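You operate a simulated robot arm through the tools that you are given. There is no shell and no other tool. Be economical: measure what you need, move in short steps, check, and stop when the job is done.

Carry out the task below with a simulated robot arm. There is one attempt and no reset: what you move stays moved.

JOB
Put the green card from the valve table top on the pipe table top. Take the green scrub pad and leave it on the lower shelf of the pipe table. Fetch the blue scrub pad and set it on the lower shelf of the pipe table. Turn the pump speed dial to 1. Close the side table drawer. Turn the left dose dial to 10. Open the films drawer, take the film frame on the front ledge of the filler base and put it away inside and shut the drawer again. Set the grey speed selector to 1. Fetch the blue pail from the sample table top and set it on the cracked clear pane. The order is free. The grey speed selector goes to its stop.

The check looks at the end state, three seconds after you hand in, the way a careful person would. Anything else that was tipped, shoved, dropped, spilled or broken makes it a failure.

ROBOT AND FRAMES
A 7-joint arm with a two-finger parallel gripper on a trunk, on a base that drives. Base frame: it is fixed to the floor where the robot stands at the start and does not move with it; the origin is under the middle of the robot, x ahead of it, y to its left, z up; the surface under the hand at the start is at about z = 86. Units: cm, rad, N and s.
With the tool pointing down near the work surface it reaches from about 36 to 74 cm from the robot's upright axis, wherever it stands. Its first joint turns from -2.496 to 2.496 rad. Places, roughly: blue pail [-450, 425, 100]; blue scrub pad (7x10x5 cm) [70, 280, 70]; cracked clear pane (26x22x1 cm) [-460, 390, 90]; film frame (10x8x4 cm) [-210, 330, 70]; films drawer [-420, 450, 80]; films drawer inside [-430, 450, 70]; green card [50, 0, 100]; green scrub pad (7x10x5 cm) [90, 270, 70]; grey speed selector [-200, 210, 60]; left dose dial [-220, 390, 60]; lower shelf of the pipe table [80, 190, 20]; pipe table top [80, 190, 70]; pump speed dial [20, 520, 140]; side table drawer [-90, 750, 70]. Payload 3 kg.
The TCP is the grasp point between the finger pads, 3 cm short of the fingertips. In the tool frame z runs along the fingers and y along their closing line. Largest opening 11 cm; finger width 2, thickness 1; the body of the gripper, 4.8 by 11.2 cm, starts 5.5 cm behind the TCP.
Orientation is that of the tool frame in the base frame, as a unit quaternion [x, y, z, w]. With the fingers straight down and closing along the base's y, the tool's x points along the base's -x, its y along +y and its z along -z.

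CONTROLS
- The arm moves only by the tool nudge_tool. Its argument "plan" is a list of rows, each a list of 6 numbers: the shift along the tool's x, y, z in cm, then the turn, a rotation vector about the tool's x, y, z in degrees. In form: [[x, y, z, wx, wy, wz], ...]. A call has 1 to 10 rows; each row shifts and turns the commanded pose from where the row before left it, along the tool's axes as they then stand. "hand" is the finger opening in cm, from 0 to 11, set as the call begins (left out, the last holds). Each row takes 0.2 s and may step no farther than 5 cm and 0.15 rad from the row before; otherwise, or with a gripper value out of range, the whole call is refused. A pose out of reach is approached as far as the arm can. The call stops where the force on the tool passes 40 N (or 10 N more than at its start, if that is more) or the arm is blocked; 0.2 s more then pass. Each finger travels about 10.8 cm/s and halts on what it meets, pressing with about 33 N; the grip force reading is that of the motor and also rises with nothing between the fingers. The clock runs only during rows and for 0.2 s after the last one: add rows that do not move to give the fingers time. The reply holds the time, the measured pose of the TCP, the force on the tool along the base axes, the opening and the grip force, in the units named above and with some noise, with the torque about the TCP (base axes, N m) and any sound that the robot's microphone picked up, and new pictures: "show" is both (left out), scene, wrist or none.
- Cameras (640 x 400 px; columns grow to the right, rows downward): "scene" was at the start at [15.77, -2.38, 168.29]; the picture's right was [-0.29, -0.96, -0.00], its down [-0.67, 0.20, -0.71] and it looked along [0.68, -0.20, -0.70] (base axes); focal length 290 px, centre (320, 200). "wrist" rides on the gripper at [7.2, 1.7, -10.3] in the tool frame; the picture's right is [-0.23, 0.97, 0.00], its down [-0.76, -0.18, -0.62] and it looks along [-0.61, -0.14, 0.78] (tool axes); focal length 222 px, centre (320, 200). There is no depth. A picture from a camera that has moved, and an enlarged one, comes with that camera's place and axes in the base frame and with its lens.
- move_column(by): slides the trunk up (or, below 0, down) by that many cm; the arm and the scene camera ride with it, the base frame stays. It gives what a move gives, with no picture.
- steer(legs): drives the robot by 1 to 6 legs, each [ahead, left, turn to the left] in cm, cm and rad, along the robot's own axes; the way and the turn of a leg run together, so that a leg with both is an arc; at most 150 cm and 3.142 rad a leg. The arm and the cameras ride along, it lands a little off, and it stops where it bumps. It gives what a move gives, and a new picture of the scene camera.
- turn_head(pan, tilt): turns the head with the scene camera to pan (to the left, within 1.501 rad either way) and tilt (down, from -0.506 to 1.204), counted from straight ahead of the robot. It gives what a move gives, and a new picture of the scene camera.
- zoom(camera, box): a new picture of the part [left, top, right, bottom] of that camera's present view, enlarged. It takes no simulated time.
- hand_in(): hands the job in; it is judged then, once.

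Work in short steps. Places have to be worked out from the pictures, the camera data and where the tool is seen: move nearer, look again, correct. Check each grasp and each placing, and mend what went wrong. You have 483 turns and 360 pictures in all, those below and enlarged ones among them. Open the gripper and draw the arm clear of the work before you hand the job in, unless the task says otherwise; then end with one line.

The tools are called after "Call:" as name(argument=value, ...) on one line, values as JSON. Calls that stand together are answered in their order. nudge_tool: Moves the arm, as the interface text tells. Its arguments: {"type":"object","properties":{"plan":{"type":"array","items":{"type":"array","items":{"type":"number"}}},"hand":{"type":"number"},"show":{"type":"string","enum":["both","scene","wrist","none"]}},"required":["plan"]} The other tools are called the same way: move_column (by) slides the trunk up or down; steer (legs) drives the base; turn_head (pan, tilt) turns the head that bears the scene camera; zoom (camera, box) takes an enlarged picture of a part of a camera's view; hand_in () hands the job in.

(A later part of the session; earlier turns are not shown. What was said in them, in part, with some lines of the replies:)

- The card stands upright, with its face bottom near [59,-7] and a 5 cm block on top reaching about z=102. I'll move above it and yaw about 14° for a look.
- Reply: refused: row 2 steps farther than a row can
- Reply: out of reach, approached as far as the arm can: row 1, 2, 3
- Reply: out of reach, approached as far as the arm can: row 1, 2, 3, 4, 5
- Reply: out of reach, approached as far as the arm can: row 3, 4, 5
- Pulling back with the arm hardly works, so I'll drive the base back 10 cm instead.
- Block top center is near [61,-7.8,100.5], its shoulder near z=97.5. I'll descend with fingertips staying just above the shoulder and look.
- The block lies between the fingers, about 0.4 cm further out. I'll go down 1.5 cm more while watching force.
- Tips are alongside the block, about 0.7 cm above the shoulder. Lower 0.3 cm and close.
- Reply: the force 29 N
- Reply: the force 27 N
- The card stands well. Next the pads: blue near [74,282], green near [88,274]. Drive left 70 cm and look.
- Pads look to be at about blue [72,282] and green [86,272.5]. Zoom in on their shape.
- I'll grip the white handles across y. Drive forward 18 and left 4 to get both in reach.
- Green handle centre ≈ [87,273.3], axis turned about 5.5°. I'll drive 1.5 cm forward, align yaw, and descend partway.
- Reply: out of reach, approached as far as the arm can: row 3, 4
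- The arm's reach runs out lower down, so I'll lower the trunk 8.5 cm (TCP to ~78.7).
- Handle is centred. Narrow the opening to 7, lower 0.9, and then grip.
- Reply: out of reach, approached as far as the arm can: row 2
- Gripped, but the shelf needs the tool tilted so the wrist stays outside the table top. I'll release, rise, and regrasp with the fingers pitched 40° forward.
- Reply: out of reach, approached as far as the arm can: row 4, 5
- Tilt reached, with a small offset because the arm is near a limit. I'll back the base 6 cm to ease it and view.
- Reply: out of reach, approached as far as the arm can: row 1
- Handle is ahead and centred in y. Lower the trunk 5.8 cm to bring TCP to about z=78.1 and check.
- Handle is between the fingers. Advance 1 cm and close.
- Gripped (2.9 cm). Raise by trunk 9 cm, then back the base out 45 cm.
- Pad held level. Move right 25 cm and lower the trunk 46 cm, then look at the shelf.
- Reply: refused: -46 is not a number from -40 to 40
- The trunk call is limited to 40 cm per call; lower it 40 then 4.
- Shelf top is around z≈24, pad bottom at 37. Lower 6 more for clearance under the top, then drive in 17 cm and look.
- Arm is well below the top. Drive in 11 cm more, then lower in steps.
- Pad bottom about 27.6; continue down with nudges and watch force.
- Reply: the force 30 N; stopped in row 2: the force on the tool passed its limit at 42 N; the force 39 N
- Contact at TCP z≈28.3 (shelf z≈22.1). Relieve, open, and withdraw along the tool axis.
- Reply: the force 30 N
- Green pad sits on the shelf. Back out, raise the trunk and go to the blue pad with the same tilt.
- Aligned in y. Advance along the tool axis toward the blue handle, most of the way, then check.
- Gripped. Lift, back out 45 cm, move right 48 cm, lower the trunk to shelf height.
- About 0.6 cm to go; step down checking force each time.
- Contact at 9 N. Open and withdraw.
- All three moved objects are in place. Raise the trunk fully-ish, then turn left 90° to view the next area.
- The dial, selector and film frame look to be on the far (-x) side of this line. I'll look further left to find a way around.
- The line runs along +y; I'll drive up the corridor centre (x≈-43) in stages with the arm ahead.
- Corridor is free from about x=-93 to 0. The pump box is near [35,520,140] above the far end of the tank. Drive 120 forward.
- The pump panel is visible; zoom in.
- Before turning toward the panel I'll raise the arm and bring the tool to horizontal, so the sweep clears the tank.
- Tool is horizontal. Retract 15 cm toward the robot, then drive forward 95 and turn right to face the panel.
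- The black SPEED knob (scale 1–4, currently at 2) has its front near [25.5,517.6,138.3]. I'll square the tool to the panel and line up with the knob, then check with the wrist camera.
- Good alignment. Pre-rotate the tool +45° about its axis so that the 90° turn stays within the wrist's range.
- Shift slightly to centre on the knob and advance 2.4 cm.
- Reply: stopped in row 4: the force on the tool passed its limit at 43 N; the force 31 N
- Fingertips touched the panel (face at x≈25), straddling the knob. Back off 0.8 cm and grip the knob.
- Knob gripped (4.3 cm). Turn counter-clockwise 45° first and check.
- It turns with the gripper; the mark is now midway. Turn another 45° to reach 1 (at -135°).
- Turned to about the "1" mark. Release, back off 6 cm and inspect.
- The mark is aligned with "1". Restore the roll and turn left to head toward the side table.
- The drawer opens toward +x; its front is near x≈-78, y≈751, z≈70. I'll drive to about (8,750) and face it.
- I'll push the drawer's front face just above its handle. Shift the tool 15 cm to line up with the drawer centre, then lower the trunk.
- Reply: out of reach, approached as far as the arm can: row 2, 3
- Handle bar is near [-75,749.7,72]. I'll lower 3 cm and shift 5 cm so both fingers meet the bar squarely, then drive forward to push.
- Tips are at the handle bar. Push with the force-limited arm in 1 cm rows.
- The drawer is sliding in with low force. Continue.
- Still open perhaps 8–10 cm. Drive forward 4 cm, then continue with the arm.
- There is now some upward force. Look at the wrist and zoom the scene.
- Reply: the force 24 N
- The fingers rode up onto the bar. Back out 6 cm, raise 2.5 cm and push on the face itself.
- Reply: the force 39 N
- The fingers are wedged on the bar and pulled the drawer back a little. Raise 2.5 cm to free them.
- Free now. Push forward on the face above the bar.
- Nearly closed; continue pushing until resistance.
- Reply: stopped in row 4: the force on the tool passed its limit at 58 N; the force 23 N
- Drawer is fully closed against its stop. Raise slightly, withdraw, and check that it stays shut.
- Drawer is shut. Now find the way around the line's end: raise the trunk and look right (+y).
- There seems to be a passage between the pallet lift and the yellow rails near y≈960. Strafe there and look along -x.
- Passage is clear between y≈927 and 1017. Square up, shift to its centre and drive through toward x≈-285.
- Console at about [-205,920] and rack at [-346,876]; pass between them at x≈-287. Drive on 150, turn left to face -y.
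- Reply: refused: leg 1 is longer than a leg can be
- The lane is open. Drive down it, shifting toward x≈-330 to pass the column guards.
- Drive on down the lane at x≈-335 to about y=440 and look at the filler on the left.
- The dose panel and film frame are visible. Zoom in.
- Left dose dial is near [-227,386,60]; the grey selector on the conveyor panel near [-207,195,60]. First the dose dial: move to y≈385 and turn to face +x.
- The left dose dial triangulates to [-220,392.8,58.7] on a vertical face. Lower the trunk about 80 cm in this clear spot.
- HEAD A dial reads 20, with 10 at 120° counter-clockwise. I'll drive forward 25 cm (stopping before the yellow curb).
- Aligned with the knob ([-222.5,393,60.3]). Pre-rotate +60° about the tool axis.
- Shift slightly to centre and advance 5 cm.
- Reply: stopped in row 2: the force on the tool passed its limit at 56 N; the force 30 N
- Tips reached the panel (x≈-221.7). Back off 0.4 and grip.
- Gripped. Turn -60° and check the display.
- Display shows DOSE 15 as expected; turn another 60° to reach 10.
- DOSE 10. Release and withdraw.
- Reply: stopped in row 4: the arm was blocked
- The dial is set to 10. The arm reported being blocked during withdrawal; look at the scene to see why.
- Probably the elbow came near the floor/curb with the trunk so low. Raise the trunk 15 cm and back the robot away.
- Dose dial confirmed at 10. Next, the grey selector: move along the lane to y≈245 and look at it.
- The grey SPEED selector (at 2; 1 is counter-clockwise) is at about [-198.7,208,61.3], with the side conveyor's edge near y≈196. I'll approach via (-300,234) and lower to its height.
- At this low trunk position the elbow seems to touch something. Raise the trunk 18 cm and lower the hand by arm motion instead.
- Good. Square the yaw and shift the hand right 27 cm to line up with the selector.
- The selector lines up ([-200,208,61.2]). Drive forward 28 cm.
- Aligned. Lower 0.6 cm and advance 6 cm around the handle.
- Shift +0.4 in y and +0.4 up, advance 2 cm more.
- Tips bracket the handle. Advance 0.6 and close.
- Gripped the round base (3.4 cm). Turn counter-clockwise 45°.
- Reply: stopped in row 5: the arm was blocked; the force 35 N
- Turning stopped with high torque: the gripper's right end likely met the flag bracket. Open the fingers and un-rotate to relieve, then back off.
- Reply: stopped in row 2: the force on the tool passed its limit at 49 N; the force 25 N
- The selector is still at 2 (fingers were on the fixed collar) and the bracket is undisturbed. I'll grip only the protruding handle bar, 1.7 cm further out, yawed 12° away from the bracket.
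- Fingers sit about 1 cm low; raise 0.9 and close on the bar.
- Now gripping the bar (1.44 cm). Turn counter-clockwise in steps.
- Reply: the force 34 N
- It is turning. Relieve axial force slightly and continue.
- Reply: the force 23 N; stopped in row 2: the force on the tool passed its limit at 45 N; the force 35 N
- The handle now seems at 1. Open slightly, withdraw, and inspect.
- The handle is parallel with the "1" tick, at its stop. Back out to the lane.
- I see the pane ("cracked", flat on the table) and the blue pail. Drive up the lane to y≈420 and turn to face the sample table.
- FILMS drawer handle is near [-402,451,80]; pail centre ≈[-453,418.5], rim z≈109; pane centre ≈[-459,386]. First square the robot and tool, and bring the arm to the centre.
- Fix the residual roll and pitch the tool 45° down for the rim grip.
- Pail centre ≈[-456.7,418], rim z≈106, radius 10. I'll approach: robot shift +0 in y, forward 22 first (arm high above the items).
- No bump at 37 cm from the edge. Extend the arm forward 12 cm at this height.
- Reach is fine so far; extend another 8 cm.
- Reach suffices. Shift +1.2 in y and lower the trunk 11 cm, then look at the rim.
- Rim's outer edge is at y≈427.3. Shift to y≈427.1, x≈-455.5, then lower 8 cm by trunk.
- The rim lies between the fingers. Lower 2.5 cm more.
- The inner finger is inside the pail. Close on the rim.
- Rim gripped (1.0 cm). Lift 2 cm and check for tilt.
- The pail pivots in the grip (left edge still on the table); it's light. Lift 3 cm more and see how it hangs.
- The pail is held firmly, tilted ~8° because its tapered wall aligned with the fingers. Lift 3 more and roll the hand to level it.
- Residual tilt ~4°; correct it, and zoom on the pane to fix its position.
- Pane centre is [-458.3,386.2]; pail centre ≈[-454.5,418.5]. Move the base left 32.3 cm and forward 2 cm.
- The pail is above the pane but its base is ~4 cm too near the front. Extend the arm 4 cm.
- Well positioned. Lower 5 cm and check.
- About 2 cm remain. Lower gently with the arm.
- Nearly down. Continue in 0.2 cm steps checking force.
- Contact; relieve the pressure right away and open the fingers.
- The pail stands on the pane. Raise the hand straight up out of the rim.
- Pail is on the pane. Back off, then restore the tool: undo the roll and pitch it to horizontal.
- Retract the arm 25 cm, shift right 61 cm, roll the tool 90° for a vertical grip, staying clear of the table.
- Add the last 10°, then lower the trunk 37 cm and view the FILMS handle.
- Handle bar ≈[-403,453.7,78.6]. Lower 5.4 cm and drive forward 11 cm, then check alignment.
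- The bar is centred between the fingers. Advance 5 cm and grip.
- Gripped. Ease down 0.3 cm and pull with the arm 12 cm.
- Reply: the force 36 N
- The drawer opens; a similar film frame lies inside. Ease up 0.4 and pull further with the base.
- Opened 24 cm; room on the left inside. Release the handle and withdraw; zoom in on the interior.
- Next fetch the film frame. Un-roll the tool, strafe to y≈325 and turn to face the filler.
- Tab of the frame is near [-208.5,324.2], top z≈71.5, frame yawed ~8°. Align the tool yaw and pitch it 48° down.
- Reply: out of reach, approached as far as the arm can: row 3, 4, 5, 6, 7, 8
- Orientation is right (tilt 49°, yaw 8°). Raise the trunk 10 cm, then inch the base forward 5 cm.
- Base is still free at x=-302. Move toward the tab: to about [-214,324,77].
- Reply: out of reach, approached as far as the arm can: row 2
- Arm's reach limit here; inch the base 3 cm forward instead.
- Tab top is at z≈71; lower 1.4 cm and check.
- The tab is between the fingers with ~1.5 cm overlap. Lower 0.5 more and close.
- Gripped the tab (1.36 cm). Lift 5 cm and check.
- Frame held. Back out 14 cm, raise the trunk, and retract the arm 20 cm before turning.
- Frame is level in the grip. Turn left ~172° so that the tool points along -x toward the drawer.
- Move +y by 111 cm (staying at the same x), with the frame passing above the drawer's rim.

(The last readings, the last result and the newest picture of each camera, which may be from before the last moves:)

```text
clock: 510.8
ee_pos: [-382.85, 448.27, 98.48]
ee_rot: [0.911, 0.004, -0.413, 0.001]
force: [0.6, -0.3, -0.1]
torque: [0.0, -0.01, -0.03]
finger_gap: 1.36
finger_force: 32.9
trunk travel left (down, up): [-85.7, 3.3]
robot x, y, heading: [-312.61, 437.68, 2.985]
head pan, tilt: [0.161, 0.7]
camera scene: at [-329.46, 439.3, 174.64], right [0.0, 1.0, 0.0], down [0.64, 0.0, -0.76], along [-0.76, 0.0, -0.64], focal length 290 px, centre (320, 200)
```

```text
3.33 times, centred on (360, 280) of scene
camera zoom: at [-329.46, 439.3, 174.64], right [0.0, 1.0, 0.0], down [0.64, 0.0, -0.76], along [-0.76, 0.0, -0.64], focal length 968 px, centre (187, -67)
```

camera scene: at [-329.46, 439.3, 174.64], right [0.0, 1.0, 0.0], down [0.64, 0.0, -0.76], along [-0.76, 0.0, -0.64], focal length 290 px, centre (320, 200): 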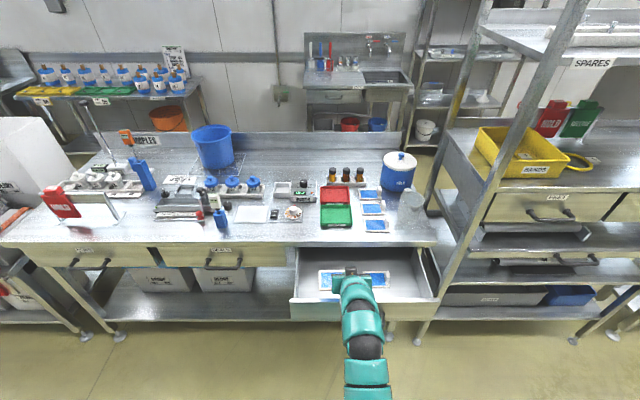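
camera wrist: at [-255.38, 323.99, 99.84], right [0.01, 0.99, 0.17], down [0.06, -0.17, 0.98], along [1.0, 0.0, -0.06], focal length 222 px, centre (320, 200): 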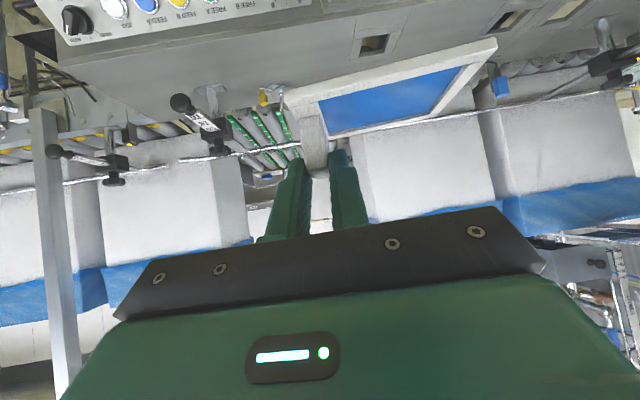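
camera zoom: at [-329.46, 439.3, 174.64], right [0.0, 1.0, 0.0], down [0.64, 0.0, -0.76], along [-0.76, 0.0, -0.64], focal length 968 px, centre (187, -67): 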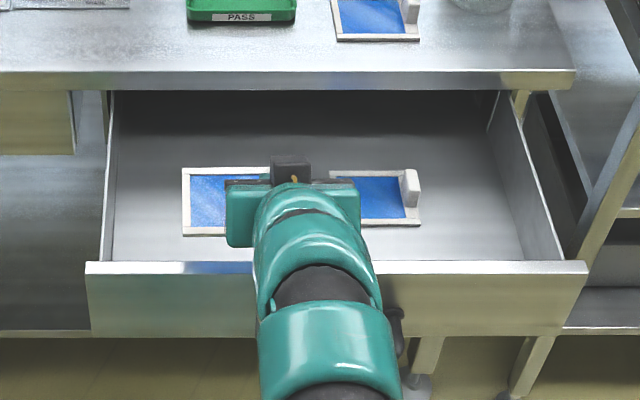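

Drawer floor ≈ z 76, rim 87.6, existing frame spans y 456.6–467. I'll place at TCP y≈445.5. Move the base 10 cm toward the drawer and shift.

Call:
steer(legs=[[9.4, 4.3, 0]])

Call:
nudge_tool(plan=[[-2.2, 0, 2.5, 0, 0, 0], [-2.2, 0, 2.5, 0, 0, 0], [0, 0, 0, 0, 0, 0]], show="wrist")

Call:
zoom(camera="scene", box=[270, 220, 450, 340])

```text
clock: 511.9
ee_pos: [-392.76, 445.31, 98.42]
ee_rot: [0.911, 0.004, -0.412, 0.001]
force: [-0.6, 0.4, -0.4]
torque: [0.0, 0.02, -0.01]
finger_gap: 1.38
finger_force: 33.0
trunk travel left (down, up): [-85.7, 3.3]
robot x, y, heading: [-322.92, 435.34, 2.982]
head pan, tilt: [0.161, 0.7]
camera scene: at [-339.51, 436.48, 174.62], right [0.0, 1.0, 0.0], down [0.65, 0.0, -0.76], along [-0.76, 0.0, -0.65], focal length 290 px, centre (320, 200)
```

scene: 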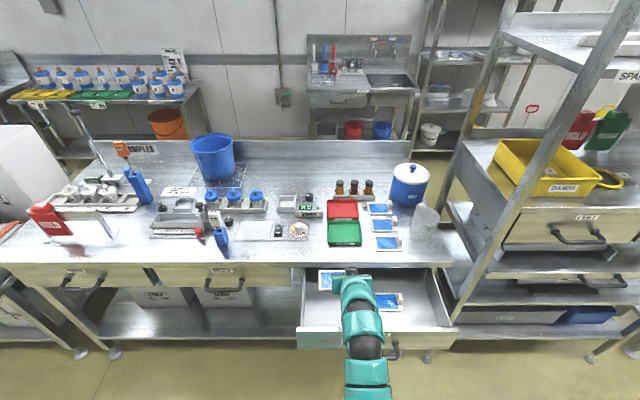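

```text
clock: 512.7
ee_pos: [-399.35, 445.45, 98.63]
ee_rot: [0.911, 0.004, -0.413, 0.001]
force: [0.9, -0.2, -0.3]
torque: [0.01, -0.01, -0.01]
finger_gap: 1.37
finger_force: 33.0
trunk travel left (down, up): [-85.7, 3.3]
robot x, y, heading: [-322.64, 435.21, 2.982]
head pan, tilt: [0.161, 0.7]
camera wrist: at [-386.75, 443.65, 99.98], right [-0.14, -0.98, 0.17], down [-0.03, 0.18, 0.98], along [-0.99, 0.13, -0.06], focal length 222 px, centre (320, 200)
```

wrist: 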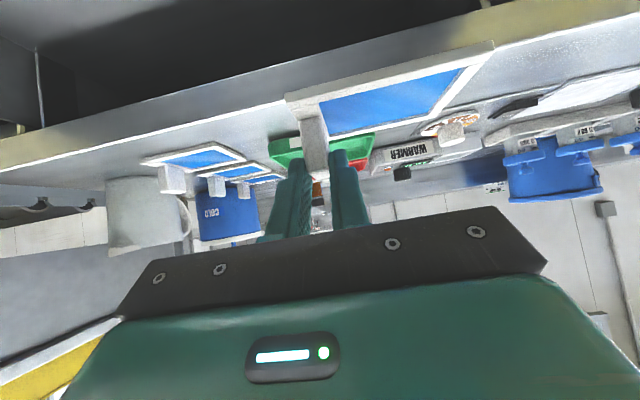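

```text
3.33 times, centred on (360, 280) of scene
camera zoom: at [-339.27, 436.53, 174.65], right [0.0, 1.0, 0.0], down [0.64, 0.0, -0.77], along [-0.77, 0.0, -0.64], focal length 968 px, centre (187, -67)
```

zoom: 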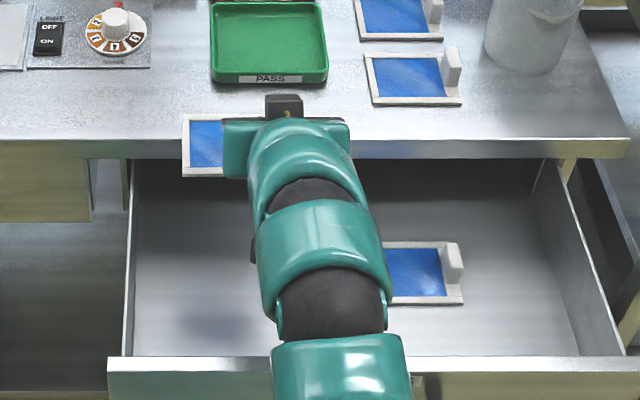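

The frame's far edge reaches past the table edge, so I'll steepen the hand by 24° (frame nose-down) for a clear vertical descent, keeping the camera inside the drawer front.

Call:
nudge_tool(plan=[[0.8, 0, -0.7, 0, 8, 0], [0, 0, 0, 0, 8, 0], [0, 0, 0, 0, 8, 0], [0, 0, 0, 0, 0, 0]], show="wrist")

Call:
zoom(camera="scene", box=[270, 220, 450, 340])

```text
clock: 513.7
ee_pos: [-398.24, 445.33, 98.5]
ee_rot: [0.977, 0.005, -0.214, 0.0]
force: [0.3, 0.0, -0.4]
torque: [-0.02, 0.0, -0.01]
finger_gap: 1.38
finger_force: 33.3
trunk travel left (down, up): [-85.7, 3.3]
robot x, y, heading: [-323.06, 435.47, 2.975]
head pan, tilt: [0.161, 0.7]
camera wrist: at [-387.34, 443.6, 104.74], right [-0.2, -0.98, 0.09], down [-0.43, 0.17, 0.88], along [-0.88, 0.13, -0.46], focal length 222 px, centre (320, 200)
```

wrist: 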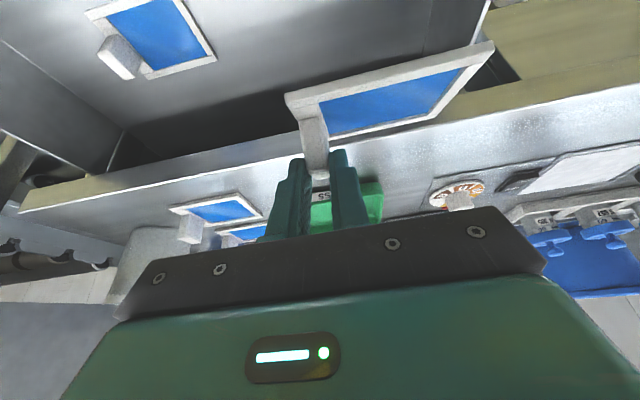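

```text
3.33 times, centred on (360, 280) of scene
camera zoom: at [-339.31, 436.53, 174.64], right [0.0, 1.0, 0.0], down [0.64, 0.0, -0.77], along [-0.77, 0.0, -0.64], focal length 968 px, centre (187, -67)
```

zoom: 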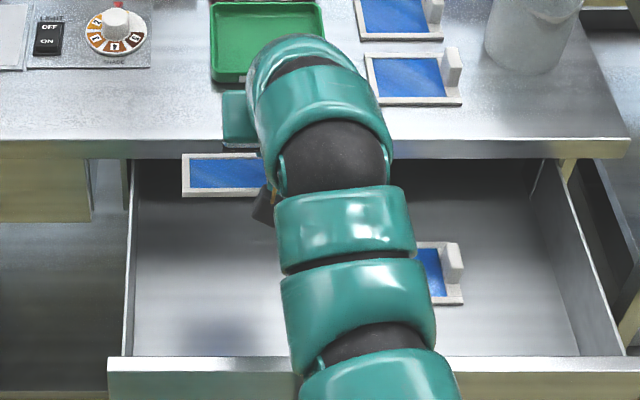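

Far edge clears the table edge by ~2 cm. Lower 9 cm and check.

Call:
move_column(by=-9)

Call:
nudge_tool(plan=[[0, 0, 0, 0, 0, 0]], show="wrist")

Call:
zoom(camera="scene", box=[270, 220, 450, 340])

```text
clock: 515.0
ee_pos: [-398.25, 445.32, 89.44]
ee_rot: [0.976, 0.005, -0.216, 0.0]
force: [0.2, 0.4, -0.2]
torque: [0.0, 0.02, 0.01]
finger_gap: 1.38
finger_force: 33.1
trunk travel left (down, up): [-76.7, 12.3]
robot x, y, heading: [-322.77, 435.16, 2.982]
head pan, tilt: [0.161, 0.7]
```

```text
clock: 515.4
ee_pos: [-398.48, 445.24, 89.42]
ee_rot: [0.977, 0.005, -0.215, 0.0]
force: [-0.1, -0.1, 0.0]
torque: [-0.01, 0.01, 0.02]
finger_gap: 1.38
finger_force: 32.9
trunk travel left (down, up): [-76.7, 12.3]
robot x, y, heading: [-322.7, 435.0, 2.98]
head pan, tilt: [0.161, 0.7]
camera wrist: at [-387.35, 443.6, 95.73], right [-0.2, -0.98, 0.09], down [-0.43, 0.17, 0.89], along [-0.88, 0.13, -0.46], focal length 222 px, centre (320, 200)
```

wrist: 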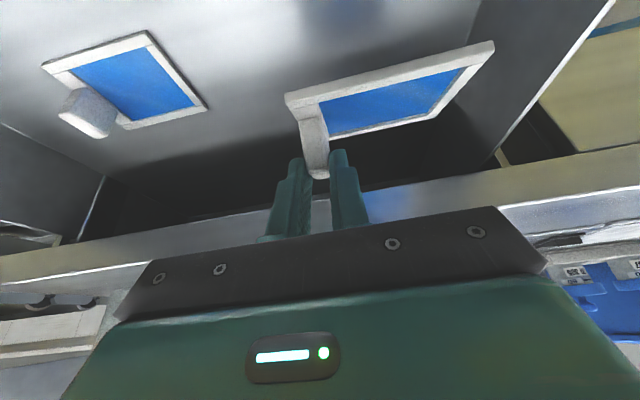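

```text
3.33 times, centred on (360, 280) of scene
camera zoom: at [-339.34, 436.53, 165.64], right [0.0, 1.0, 0.0], down [0.64, 0.0, -0.76], along [-0.76, 0.0, -0.64], focal length 968 px, centre (187, -67)
```

zoom: 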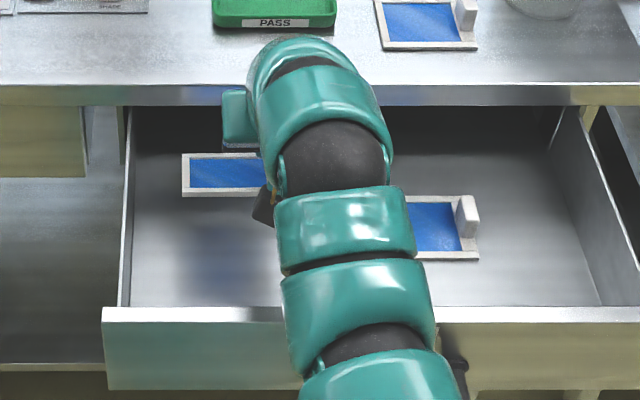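

Good clearance. Lower 5.5 cm more.

Call:
move_column(by=-5.5)

Call:
nudge_tool(plan=[[0, 0, 0, 0, 0, 0]], show="wrist")

Call:
zoom(camera="scene", box=[270, 220, 450, 340])

```text
clock: 516.3
ee_pos: [-398.32, 445.27, 84.0]
ee_rot: [0.977, 0.004, -0.215, 0.0]
force: [0.9, -0.4, -0.1]
torque: [0.02, -0.01, 0.02]
finger_gap: 1.41
finger_force: 32.8
trunk travel left (down, up): [-71.2, 17.8]
robot x, y, heading: [-322.75, 435.53, 2.984]
head pan, tilt: [0.161, 0.7]
```

```text
clock: 516.7
ee_pos: [-398.3, 445.28, 83.94]
ee_rot: [0.977, 0.005, -0.215, 0.001]
force: [-0.2, 0.0, -0.3]
torque: [-0.01, -0.01, 0.02]
finger_gap: 1.38
finger_force: 33.0
trunk travel left (down, up): [-71.2, 17.8]
robot x, y, heading: [-323.21, 435.55, 2.98]
head pan, tilt: [0.161, 0.7]
camera wrist: at [-387.35, 443.6, 90.23], right [-0.2, -0.98, 0.09], down [-0.43, 0.17, 0.89], along [-0.88, 0.13, -0.46], focal length 222 px, centre (320, 200)
```

wrist: 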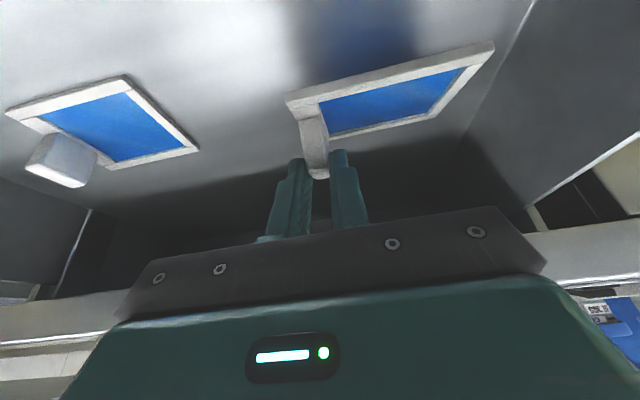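

```text
3.33 times, centred on (360, 280) of scene
camera zoom: at [-339.34, 436.53, 160.14], right [0.0, 1.0, 0.0], down [0.64, 0.0, -0.76], along [-0.76, 0.0, -0.64], focal length 968 px, centre (187, -67)
```

zoom: 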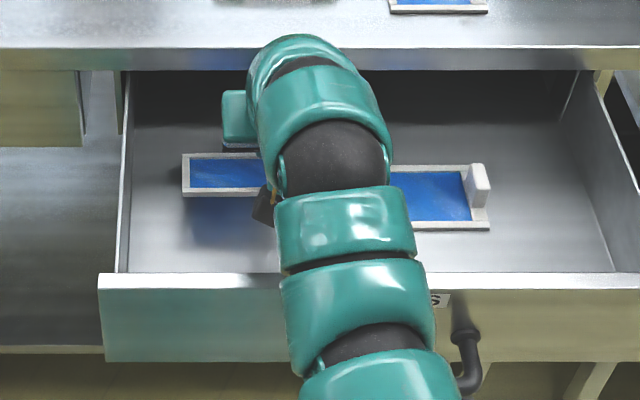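

Slide 3 cm deeper and flatten the frame by 14°, still above the floor.

Call:
nudge_tool(plan=[[-2.7, 0, 1.26, 0, 0, 0], [0, 0, 0, 0, -7, 0], [0, 0, 0, 0, -7, 0], [0, 0, 0, 0, 0, 0]], show="wrist")

Call:
zoom(camera="scene", box=[270, 220, 450, 340])

```text
clock: 517.7
ee_pos: [-401.21, 445.23, 84.03]
ee_rot: [0.943, 0.005, -0.332, 0.002]
force: [0.5, -1.2, -0.7]
torque: [0.02, 0.0, 0.0]
finger_gap: 1.38
finger_force: 32.8
trunk travel left (down, up): [-71.2, 17.8]
robot x, y, heading: [-322.76, 435.46, 2.984]
head pan, tilt: [0.161, 0.7]
camera wrist: at [-389.12, 443.57, 87.45], right [-0.17, -0.98, 0.14], down [-0.2, 0.17, 0.96], along [-0.96, 0.13, -0.23], focal length 222 px, centre (320, 200)
```

wrist: 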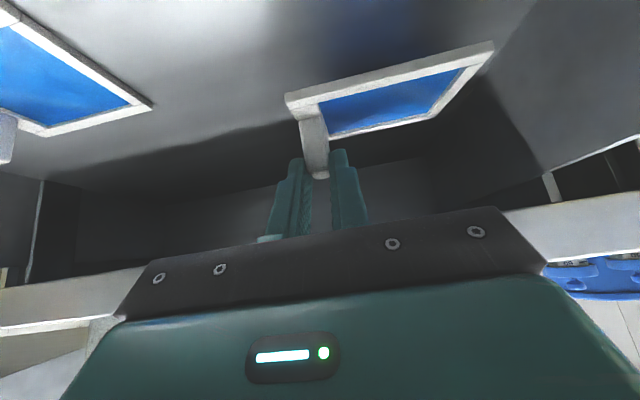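

```text
3.33 times, centred on (360, 280) of scene
camera zoom: at [-339.33, 436.52, 160.14], right [0.0, 1.0, 0.0], down [0.64, 0.0, -0.76], along [-0.76, 0.0, -0.64], focal length 968 px, centre (187, -67)
```

zoom: 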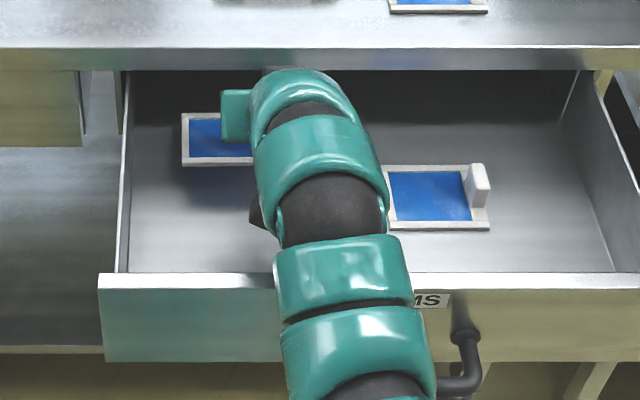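

Lower 2 cm with the trunk, then in small force-checked steps.

Call:
move_column(by=-2)

Call:
nudge_tool(plan=[[0.25, 0, 0.31, 0, 0, 0], [0, 0, 0, 0, 0, 0]], show="none")

Call:
nudge_tool(plan=[[0.19, 0, 0.23, 0, 0, 0], [0, 0, 0, 0, 0, 0]], show="wrist")

```text
clock: 518.4
ee_pos: [-401.23, 445.36, 82.0]
ee_rot: [0.943, 0.005, -0.332, 0.001]
force: [-0.1, 0.1, -1.0]
torque: [0.02, -0.02, -0.02]
finger_gap: 1.36
finger_force: 32.9
trunk travel left (down, up): [-69.2, 19.8]
robot x, y, heading: [-323.31, 434.91, 2.984]
head pan, tilt: [0.161, 0.7]
```

```text
clock: 519.0
ee_pos: [-401.18, 445.13, 81.63]
ee_rot: [0.943, 0.005, -0.332, 0.001]
force: [0.6, -0.1, -1.0]
torque: [0.01, 0.0, -0.03]
finger_gap: 1.41
finger_force: 32.8
trunk travel left (down, up): [-69.2, 19.8]
robot x, y, heading: [-322.45, 435.28, 2.983]
head pan, tilt: [0.161, 0.7]
```

```text
clock: 519.6
ee_pos: [-401.3, 445.21, 81.24]
ee_rot: [0.943, 0.005, -0.332, 0.001]
force: [-0.6, 0.5, -0.5]
torque: [0.04, 0.0, -0.02]
finger_gap: 1.36
finger_force: 33.2
trunk travel left (down, up): [-69.2, 19.8]
robot x, y, heading: [-323.09, 435.21, 2.982]
head pan, tilt: [0.161, 0.7]
camera wrist: at [-389.08, 443.54, 84.77], right [-0.17, -0.98, 0.14], down [-0.21, 0.17, 0.96], along [-0.96, 0.13, -0.23], focal length 222 px, centre (320, 200)
```

wrist: 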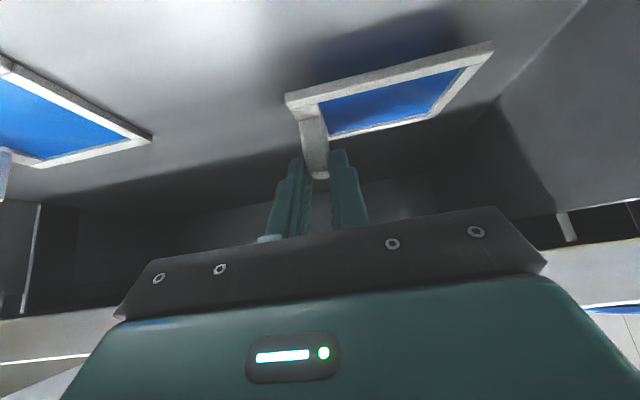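

Not yet touching; continue.

Call:
nudge_tool(plan=[[0.31, 0, 0.39, 0, 0, 0], [0, 0, 0, 0, 0, 0]], show="none")

Call:
nudge_tool(plan=[[0.31, 0, 0.39, 0, 0, 0], [0, 0, 0, 0, 0, 0]], show="none")

Call:
nudge_tool(plan=[[0.31, 0, 0.39, 0, 0, 0], [0, 0, 0, 0, 0, 0]], show="wrist")

```text
clock: 520.2
ee_pos: [-401.32, 445.23, 80.81]
ee_rot: [0.943, 0.005, -0.333, 0.001]
force: [0.3, 1.0, 1.7]
torque: [-0.02, 0.07, -0.01]
finger_gap: 1.39
finger_force: 33.1
trunk travel left (down, up): [-69.2, 19.8]
robot x, y, heading: [-322.62, 435.35, 2.983]
head pan, tilt: [0.161, 0.7]
```

```text
clock: 520.8
ee_pos: [-401.38, 445.25, 80.87]
ee_rot: [0.942, 0.004, -0.335, 0.001]
force: [-1.0, 0.5, 19.1]
torque: [-0.03, 1.06, -0.01]
finger_gap: 1.36
finger_force: 33.3
trunk travel left (down, up): [-69.2, 19.8]
robot x, y, heading: [-323.07, 435.44, 2.984]
head pan, tilt: [0.161, 0.7]
```

```text
clock: 521.4
ee_pos: [-401.26, 445.28, 79.99]
ee_rot: [0.943, 0.005, -0.334, 0.002]
force: [-0.7, 0.5, 18.3]
torque: [-0.02, 1.01, -0.02]
finger_gap: 1.4
finger_force: 33.0
trunk travel left (down, up): [-69.2, 19.8]
robot x, y, heading: [-323.05, 435.21, 2.982]
head pan, tilt: [0.161, 0.7]
camera wrist: at [-389.05, 443.56, 83.44], right [-0.17, -0.98, 0.14], down [-0.2, 0.17, 0.96], along [-0.96, 0.13, -0.23], focal length 222 px, centre (320, 200)
```

wrist: 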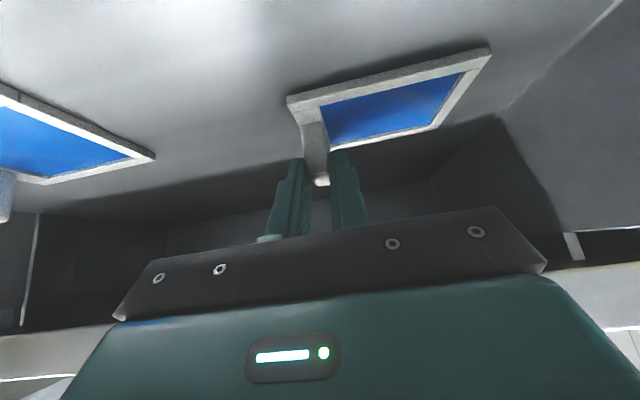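

The frame touched down and has flattened onto the floor. Open the fingers and rise.

Call:
nudge_tool(plan=[[0, 0, 0, 0, 0, 0], [0, 0, 0, 0, 0, 0], [0, 0, 0, 0, 0, 0]], hand=3.5, show="wrist")

```text
clock: 522.2
ee_pos: [-401.24, 445.2, 79.76]
ee_rot: [0.944, 0.005, -0.331, 0.001]
force: [-0.7, -0.2, 0.5]
torque: [0.04, -0.01, 0.03]
finger_gap: 3.51
finger_force: 0.0
trunk travel left (down, up): [-69.2, 19.8]
robot x, y, heading: [-322.72, 435.24, 2.982]
head pan, tilt: [0.161, 0.7]
camera wrist: at [-389.11, 443.57, 83.28], right [-0.17, -0.98, 0.14], down [-0.21, 0.17, 0.96], along [-0.96, 0.13, -0.23], focal length 222 px, centre (320, 200)
```

wrist: 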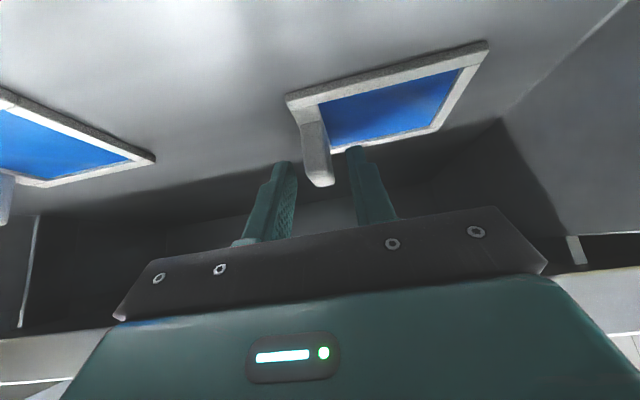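

Frame is flat in the drawer. Rise 2 cm, pull back 2.5 cm from the table edge, then raise fully.

Call:
move_column(by=2.5)

Call:
nudge_tool(plan=[[1.95, 0, -1.57, 0, 0, 0], [0, 0, 0, 0, 0, 0]], show="none")

Call:
move_column(by=17)

Call:
zoom(camera="scene", box=[270, 200, 450, 340])

```text
clock: 522.9
ee_pos: [-401.41, 445.19, 82.24]
ee_rot: [0.943, 0.005, -0.332, 0.001]
force: [-0.1, 0.0, -0.9]
torque: [0.04, 0.0, 0.0]
finger_gap: 3.49
finger_force: 0.1
trunk travel left (down, up): [-71.7, 17.3]
robot x, y, heading: [-322.8, 435.58, 2.981]
head pan, tilt: [0.161, 0.7]
```

```text
clock: 523.5
ee_pos: [-398.74, 445.27, 82.3]
ee_rot: [0.943, 0.004, -0.332, 0.001]
force: [0.5, -0.2, -0.5]
torque: [-0.01, 0.0, -0.01]
finger_gap: 3.5
finger_force: 0.0
trunk travel left (down, up): [-71.7, 17.3]
robot x, y, heading: [-322.69, 435.43, 2.98]
head pan, tilt: [0.161, 0.7]
```

```text
clock: 525.4
ee_pos: [-398.81, 445.22, 99.27]
ee_rot: [0.943, 0.005, -0.333, 0.001]
force: [-0.5, -0.9, 0.0]
torque: [0.04, 0.01, 0.01]
finger_gap: 3.51
finger_force: 0.0
trunk travel left (down, up): [-88.7, 0.3]
robot x, y, heading: [-323.02, 435.37, 2.982]
head pan, tilt: [0.161, 0.7]
```

```text
2.86 times, centred on (360, 270) of scene
camera zoom: at [-339.35, 436.54, 177.64], right [0.0, 1.0, 0.0], down [0.64, 0.0, -0.76], along [-0.76, 0.0, -0.64], focal length 830 px, centre (206, 0)
```

zoom: 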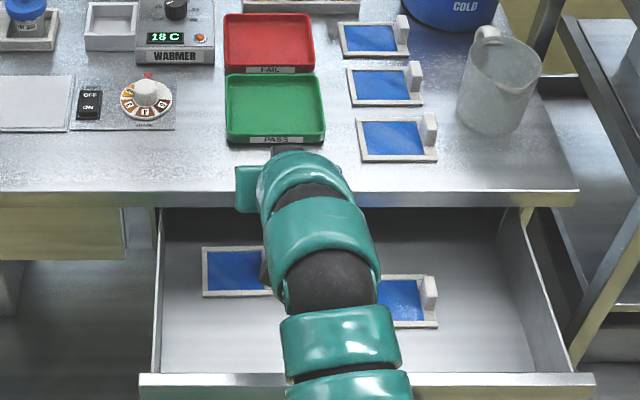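

Both frames lie neatly. Now bring the tool horizontal, retract in front of the drawer and centre on it.

Call:
nudge_tool(plan=[[0, 0, 0, 0, -8, 0], [0, 0, 0, 0, -8, 0], [0, 0, 0, 0, -8, 0], [0, 0, 0, 0, -8, 0], [0, 0, 0, 0, -8, 0], [0, 0, 0, 0, -8, 0], [0, 0, 0, 0, -3.2, 0], [0, 0, -4.5, 0, 0, 0], [0, 0, -4.5, 0, 0, 0], [0, 0, -4.5, 0, 0, 0]], hand=6, show="none")

Call:
steer(legs=[[-10, -9, 0]])

Call:
nudge_tool(plan=[[0, 0, -4.5, 0, 0, 0], [0, 0, -3, 0, 0, 0], [0, 0, 0, 0, 0, 0]], show="scene")

```text
clock: 527.6
ee_pos: [-385.15, 445.5, 101.59]
ee_rot: [0.77, 0.0, -0.638, -0.002]
force: [0.5, -1.0, 0.3]
torque: [0.02, 0.01, 0.01]
finger_gap: 6.01
finger_force: 0.1
out of reach, approached as far as the arm can: row 5, 6, 7
trunk travel left (down, up): [-88.7, 0.3]
robot x, y, heading: [-322.78, 435.14, 2.98]
head pan, tilt: [0.161, 0.7]
```

```text
clock: 528.9
ee_pos: [-374.15, 452.9, 101.58]
ee_rot: [0.77, 0.001, -0.638, -0.001]
force: [-0.5, 0.9, -0.5]
torque: [-0.02, 0.0, 0.02]
finger_gap: 6.01
finger_force: 0.1
trunk travel left (down, up): [-88.7, 0.3]
robot x, y, heading: [-311.73, 442.52, 2.983]
head pan, tilt: [0.161, 0.7]
camera scene: at [-328.14, 443.94, 177.66], right [0.0, 1.0, 0.0], down [0.64, 0.0, -0.77], along [-0.77, 0.0, -0.64], focal length 290 px, centre (320, 200)
```

scene: 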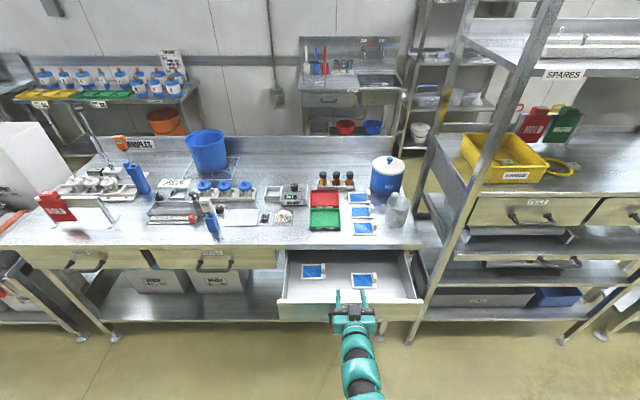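

```text
clock: 529.7
ee_pos: [-366.83, 452.69, 103.0]
ee_rot: [0.771, 0.001, -0.636, -0.002]
force: [0.2, 0.8, 0.8]
torque: [0.0, 0.01, 0.02]
finger_gap: 6.01
finger_force: 0.1
trunk travel left (down, up): [-88.7, 0.3]
robot x, y, heading: [-312.18, 442.12, 2.98]
head pan, tilt: [0.161, 0.7]
camera scene: at [-328.35, 443.81, 177.64], right [0.0, 1.0, 0.0], down [0.64, 0.0, -0.76], along [-0.76, 0.0, -0.64], focal length 290 px, centre (320, 200)
```

scene: 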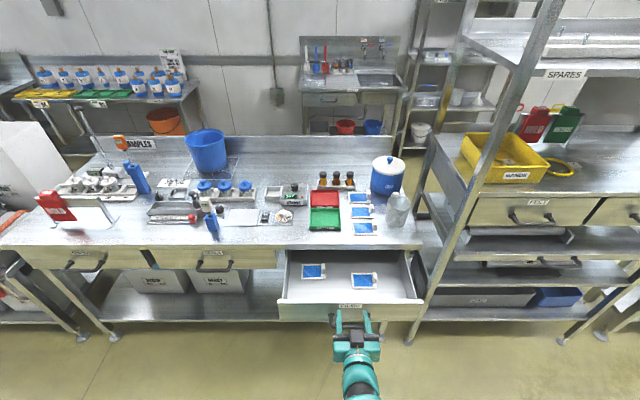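

Clear of the handle. Lower the trunk 18.5 cm and level the tool.

Call:
move_column(by=-18.5)

Call:
nudge_tool(plan=[[0, 0, 0, 0, -5.5, 0], [0, 0, 0, 0, -5.5, 0], [0, 0, 0, 0, 0, 0]], show="both")

```text
clock: 531.8
ee_pos: [-366.88, 452.59, 84.43]
ee_rot: [0.77, 0.001, -0.638, -0.002]
force: [-0.2, -0.1, -0.2]
torque: [-0.02, 0.0, -0.02]
finger_gap: 6.0
finger_force: 0.2
trunk travel left (down, up): [-70.2, 18.8]
robot x, y, heading: [-312.03, 442.78, 2.977]
head pan, tilt: [0.161, 0.7]
```

```text
clock: 532.6
ee_pos: [-366.86, 452.61, 84.42]
ee_rot: [-0.706, 0.0, 0.708, 0.002]
force: [0.2, -0.4, -0.2]
torque: [0.01, -0.02, -0.01]
finger_gap: 6.0
finger_force: 0.2
trunk travel left (down, up): [-70.2, 18.8]
robot x, y, heading: [-312.08, 442.83, 2.979]
head pan, tilt: [0.161, 0.7]
camera scene: at [-328.32, 443.81, 159.14], right [0.0, 1.0, 0.0], down [0.64, 0.0, -0.76], along [-0.76, 0.0, -0.64], focal length 290 px, centre (320, 200)
camera wrist: at [-356.55, 450.86, 77.17], right [0.0, -0.97, 0.22], down [0.63, 0.17, 0.76], along [-0.78, 0.14, 0.61], focal length 222 px, centre (320, 200)
```

scene: 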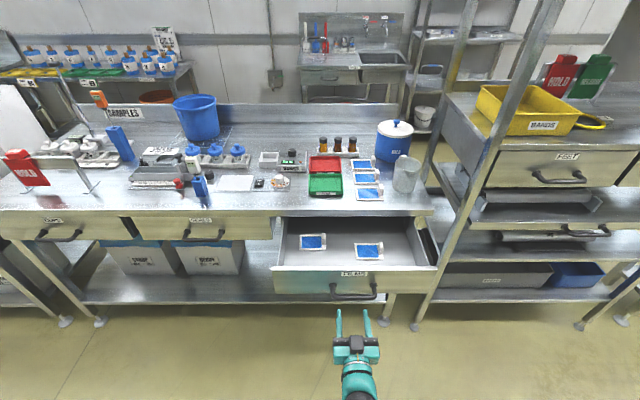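
wrist: 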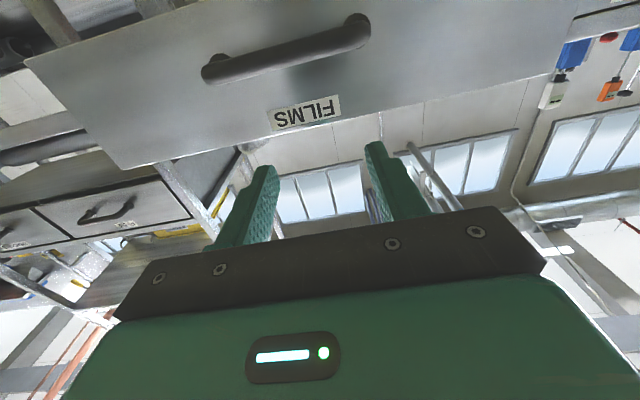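

Lower 1 cm, approach 10 cm, then push with the arm.

Call:
nudge_tool(plan=[[1, 0, 0, 0, 0, 0], [0, 0, 4, 0, 0, 0], [0, 0, 4, 0, 0, 0], [0, 0, 2, 0, 0, 0], [0, 0, 1.5, 0, 0, 0], [0, 0, 1.5, 0, 0, 0], [0, 0, 1.5, 0, 0, 0], [0, 0, 1.5, 0, 0, 0], [0, 0, 1.5, 0, 0, 0], [0, 0, 0, 0, 0, 0]], show="both")

```text
clock: 534.8
ee_pos: [-384.3, 452.54, 83.5]
ee_rot: [-0.706, 0.0, 0.708, 0.003]
force: [0.1, 0.2, 0.1]
torque: [-0.02, -0.03, -0.02]
finger_gap: 6.01
finger_force: 0.1
trunk travel left (down, up): [-70.2, 18.8]
robot x, y, heading: [-311.8, 442.76, 2.983]
head pan, tilt: [0.161, 0.7]
camera scene: at [-328.32, 443.81, 159.14], right [0.0, 1.0, 0.0], down [0.64, 0.0, -0.76], along [-0.76, 0.0, -0.64], focal length 290 px, centre (320, 200)
camera wrist: at [-373.93, 450.76, 76.26], right [0.0, -0.97, 0.22], down [0.63, 0.17, 0.76], along [-0.78, 0.14, 0.61], focal length 222 px, centre (320, 200)
```

scene: 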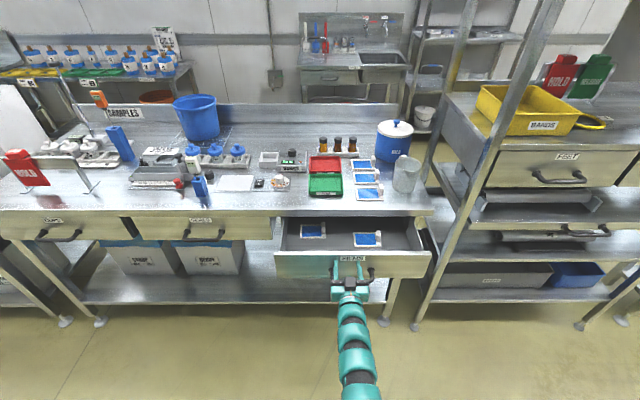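
wrist: 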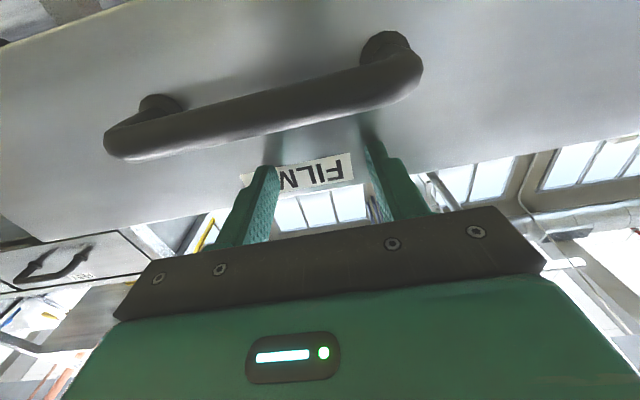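

The drawer is sliding in. Continue pushing.

Call:
nudge_tool(plan=[[0, 0, 1.2, 0, 0, 0], [0, 0, 1.2, 0, 0, 0], [0, 0, 1.2, 0, 0, 0], [0, 0, 1.2, 0, 0, 0], [0, 0, 1.2, 0, 0, 0], [0, 0, 1.2, 0, 0, 0], [0, 0, 1.2, 0, 0, 0], [0, 0, 1.2, 0, 0, 0], [0, 0, 1.2, 0, 0, 0], [0, 0, 0, 0, 0, 0]], show="scene")

```text
clock: 537.0
ee_pos: [-395.14, 452.7, 83.57]
ee_rot: [-0.706, -0.001, 0.708, 0.002]
force: [0.0, 0.7, 0.0]
torque: [0.0, -0.01, -0.02]
finger_gap: 5.98
finger_force: 0.0
trunk travel left (down, up): [-70.2, 18.8]
robot x, y, heading: [-311.87, 442.68, 2.978]
head pan, tilt: [0.161, 0.7]
camera scene: at [-328.32, 443.82, 159.14], right [0.0, 1.0, 0.0], down [0.64, 0.0, -0.77], along [-0.77, 0.0, -0.64], focal length 290 px, centre (320, 200)
```

scene: 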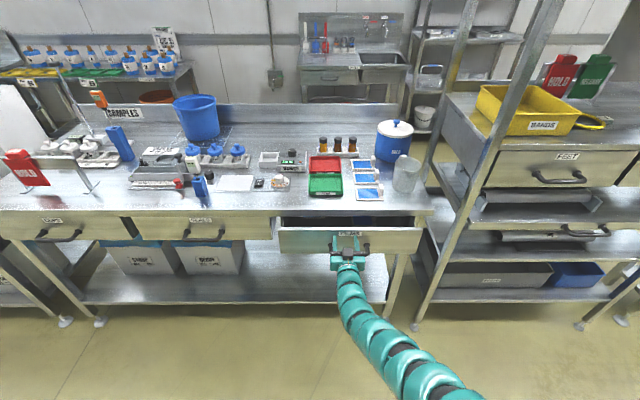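

About 7 cm left. Drive forward 4 cm, then finish with the force-limited arm.

Call:
steer(legs=[[3.5, 0.5, 0]])

Call:
nudge_tool(plan=[[0, 0, 0.8, 0, 0, 0], [0, 0, 0.8, 0, 0, 0], [0, 0, 0.8, 0, 0, 0], [0, 0, 0.8, 0, 0, 0], [0, 0, 0.8, 0, 0, 0], [0, 0, 0.8, 0, 0, 0]], show="scene")

Call:
zoom(camera="scene", box=[250, 190, 450, 290])

```text
clock: 537.8
ee_pos: [-398.83, 452.83, 83.51]
ee_rot: [-0.707, -0.001, 0.707, 0.002]
force: [-0.1, -0.3, -0.3]
torque: [-0.04, 0.01, 0.0]
finger_gap: 5.97
finger_force: 0.0
trunk travel left (down, up): [-70.2, 18.8]
robot x, y, heading: [-315.5, 443.03, 2.976]
head pan, tilt: [0.161, 0.7]
camera scene: at [-332.15, 443.9, 159.11], right [0.0, 1.0, 0.0], down [0.65, 0.0, -0.76], along [-0.76, 0.0, -0.65], focal length 290 px, centre (320, 200)
```

scene: 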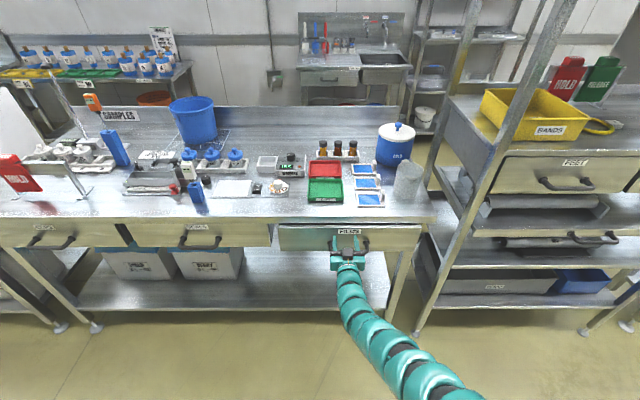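

```text
clock: 539.2
ee_pos: [-401.85, 452.34, 84.61]
ee_rot: [-0.706, -0.001, 0.708, 0.003]
force: [0.9, 0.3, -0.2]
torque: [0.01, -0.01, -0.02]
finger_gap: 6.0
finger_force: 0.1
out of reach, approached as far as the arm can: row 4, 5, 6
trunk travel left (down, up): [-70.2, 18.8]
robot x, y, heading: [-315.47, 442.56, 2.98]
head pan, tilt: [0.161, 0.7]
camera scene: at [-331.9, 443.89, 159.14], right [0.0, 1.0, 0.0], down [0.64, 0.0, -0.76], along [-0.76, 0.0, -0.64], focal length 290 px, centre (320, 200)
```

scene: 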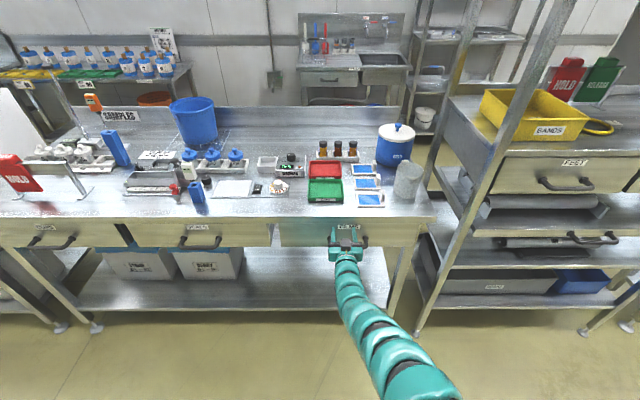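

```text
3.20 times, centred on (350, 240) of scene
camera zoom: at [-331.9, 443.89, 159.14], right [0.0, 1.0, 0.0], down [0.64, 0.0, -0.76], along [-0.76, 0.0, -0.64], focal length 929 px, centre (224, 72)
```

zoom: 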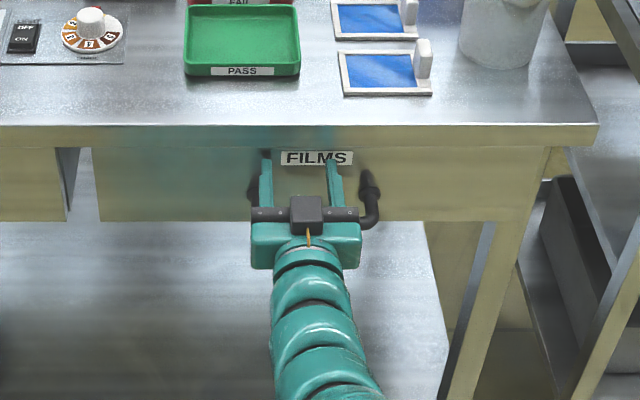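

At the reach limit. Retract 8 cm, drive forward 10, then push with the arm again.

Call:
nudge_tool(plan=[[0.5, 0, -4, 0, 0, 0], [0.5, 0, -4, 0, 0, 0], [0, 0, -3, 0, 0, 0], [0, 0, 0, 0, 0, 0]], show="none")

Call:
steer(legs=[[9, 1.4, 0]])

Call:
nudge_tool(plan=[[0, 0, 1, 0, 0, 0], [0, 0, 0.7, 0, 0, 0], [0, 0, 0.7, 0, 0, 0], [0, 0, 0.7, 0, 0, 0], [0, 0, 0.7, 0, 0, 0], [0, 0, 0.7, 0, 0, 0], [0, 0, 0.7, 0, 0, 0]], show="none")

Call:
zoom(camera="scene", box=[250, 190, 450, 290])

```text
clock: 540.2
ee_pos: [-390.4, 452.45, 83.57]
ee_rot: [-0.706, 0.0, 0.708, 0.001]
force: [0.2, -0.1, 0.6]
torque: [0.01, -0.03, 0.03]
finger_gap: 5.99
finger_force: 0.0
trunk travel left (down, up): [-70.2, 18.8]
robot x, y, heading: [-315.99, 442.64, 2.981]
head pan, tilt: [0.161, 0.7]
```

```text
clock: 541.3
ee_pos: [-399.74, 452.33, 83.35]
ee_rot: [-0.707, -0.001, 0.708, 0.001]
force: [0.0, 0.2, -0.3]
torque: [0.02, 0.0, 0.0]
finger_gap: 6.01
finger_force: 0.1
trunk travel left (down, up): [-70.2, 18.8]
robot x, y, heading: [-324.9, 442.3, 2.976]
head pan, tilt: [0.161, 0.7]
camera scene: at [-341.24, 443.93, 159.12], right [0.0, 1.0, 0.0], down [0.65, 0.0, -0.76], along [-0.76, 0.0, -0.65], focal length 290 px, centre (320, 200)
```

scene: 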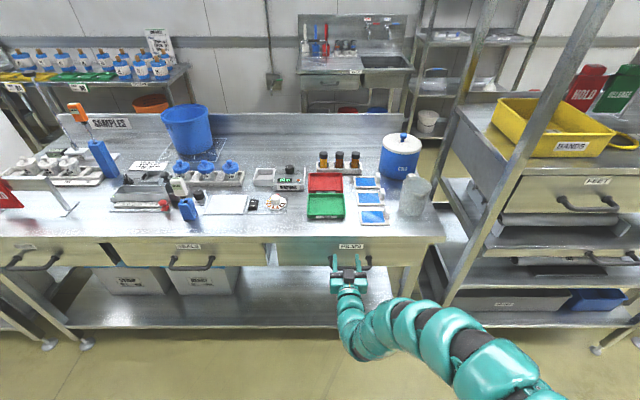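

```text
clock: 542.5
ee_pos: [-402.41, 452.41, 83.51]
ee_rot: [0.708, 0.001, -0.707, -0.002]
force: [32.9, 2.3, 15.5]
torque: [0.04, 0.68, -0.28]
finger_gap: 6.0
finger_force: 0.0
trunk travel left (down, up): [-70.2, 18.8]
robot x, y, heading: [-324.74, 442.91, 2.978]
head pan, tilt: [0.161, 0.7]
stopped in row 5: the force on the tool passed its limit at 51 N (the readings are from after the stop); the commanded pose is now the measured one
```

```text
3.20 times, centred on (350, 240) of scene
camera zoom: at [-340.31, 443.97, 159.25], right [0.0, 1.0, 0.0], down [0.64, 0.0, -0.77], along [-0.77, 0.0, -0.64], focal length 929 px, centre (224, 72)
```

zoom: 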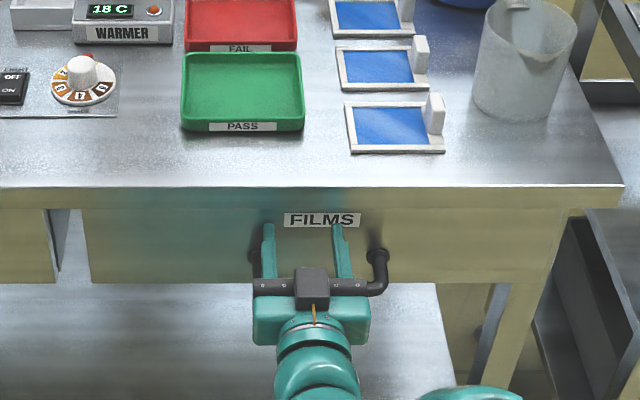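

The drawer is at its stop. Withdraw and check it remains closed.

Call:
nudge_tool(plan=[[0, 0, -1, 0, 0, 0], [0, 0, -4, 0, 0, 0], [0, 0, -4, 0, 0, 0], [0, 0, -4, 0, 0, 0], [0, 0, 0, 0, 0, 0]], show="none")

Call:
steer(legs=[[-9, 0, 0]])

Call:
zoom(camera="scene", box=[100, 90, 460, 300])

```text
clock: 543.7
ee_pos: [-391.78, 452.28, 83.3]
ee_rot: [0.709, 0.002, -0.705, -0.001]
force: [0.8, 0.7, 0.3]
torque: [-0.02, -0.03, 0.01]
finger_gap: 6.0
finger_force: 0.0
out of reach, approached as far as the arm can: row 4
trunk travel left (down, up): [-70.2, 18.8]
robot x, y, heading: [-324.76, 442.21, 2.979]
head pan, tilt: [0.161, 0.7]
```

```text
clock: 544.8
ee_pos: [-382.66, 450.74, 83.45]
ee_rot: [0.709, 0.001, -0.706, -0.001]
force: [0.3, 0.1, 0.5]
torque: [-0.01, -0.01, -0.02]
finger_gap: 6.01
finger_force: 0.1
trunk travel left (down, up): [-70.2, 18.8]
robot x, y, heading: [-315.7, 441.53, 2.979]
head pan, tilt: [0.161, 0.7]
camera scene: at [-331.76, 442.43, 159.16], right [0.0, 1.0, 0.0], down [0.64, 0.0, -0.77], along [-0.77, 0.0, -0.64], focal length 290 px, centre (320, 200)
```

scene: 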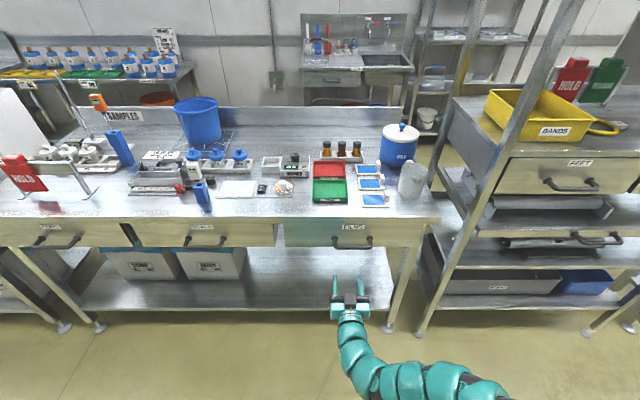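

```text
1.78 times, centred on (280, 195) of scene
camera zoom: at [-331.76, 442.43, 159.16], right [0.0, 1.0, 0.0], down [0.64, 0.0, -0.77], along [-0.77, 0.0, -0.64], focal length 516 px, centre (391, 209)
```

zoom: 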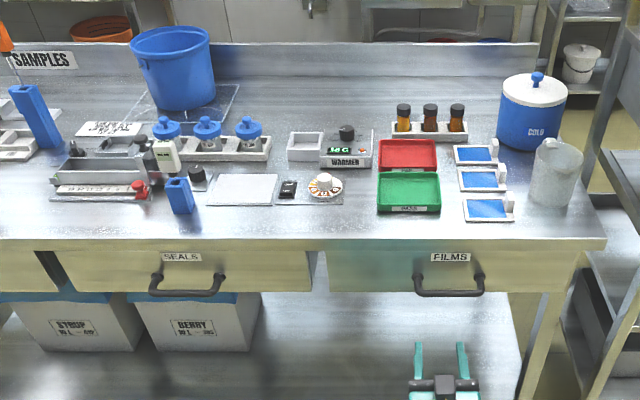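

Everything is in place: the drawer is shut, the pail is on the pane, the gripper is open and the arm is clear. I'm handing in.

Call:
hand_in()

```text
The job is handed in.
```

All nine tasks are done and the job is handed in. The last thing I saw of each was correct, except that the grey selector's stop at 1 is judged from the pictures and from the fingers slipping off at the end of the turn.
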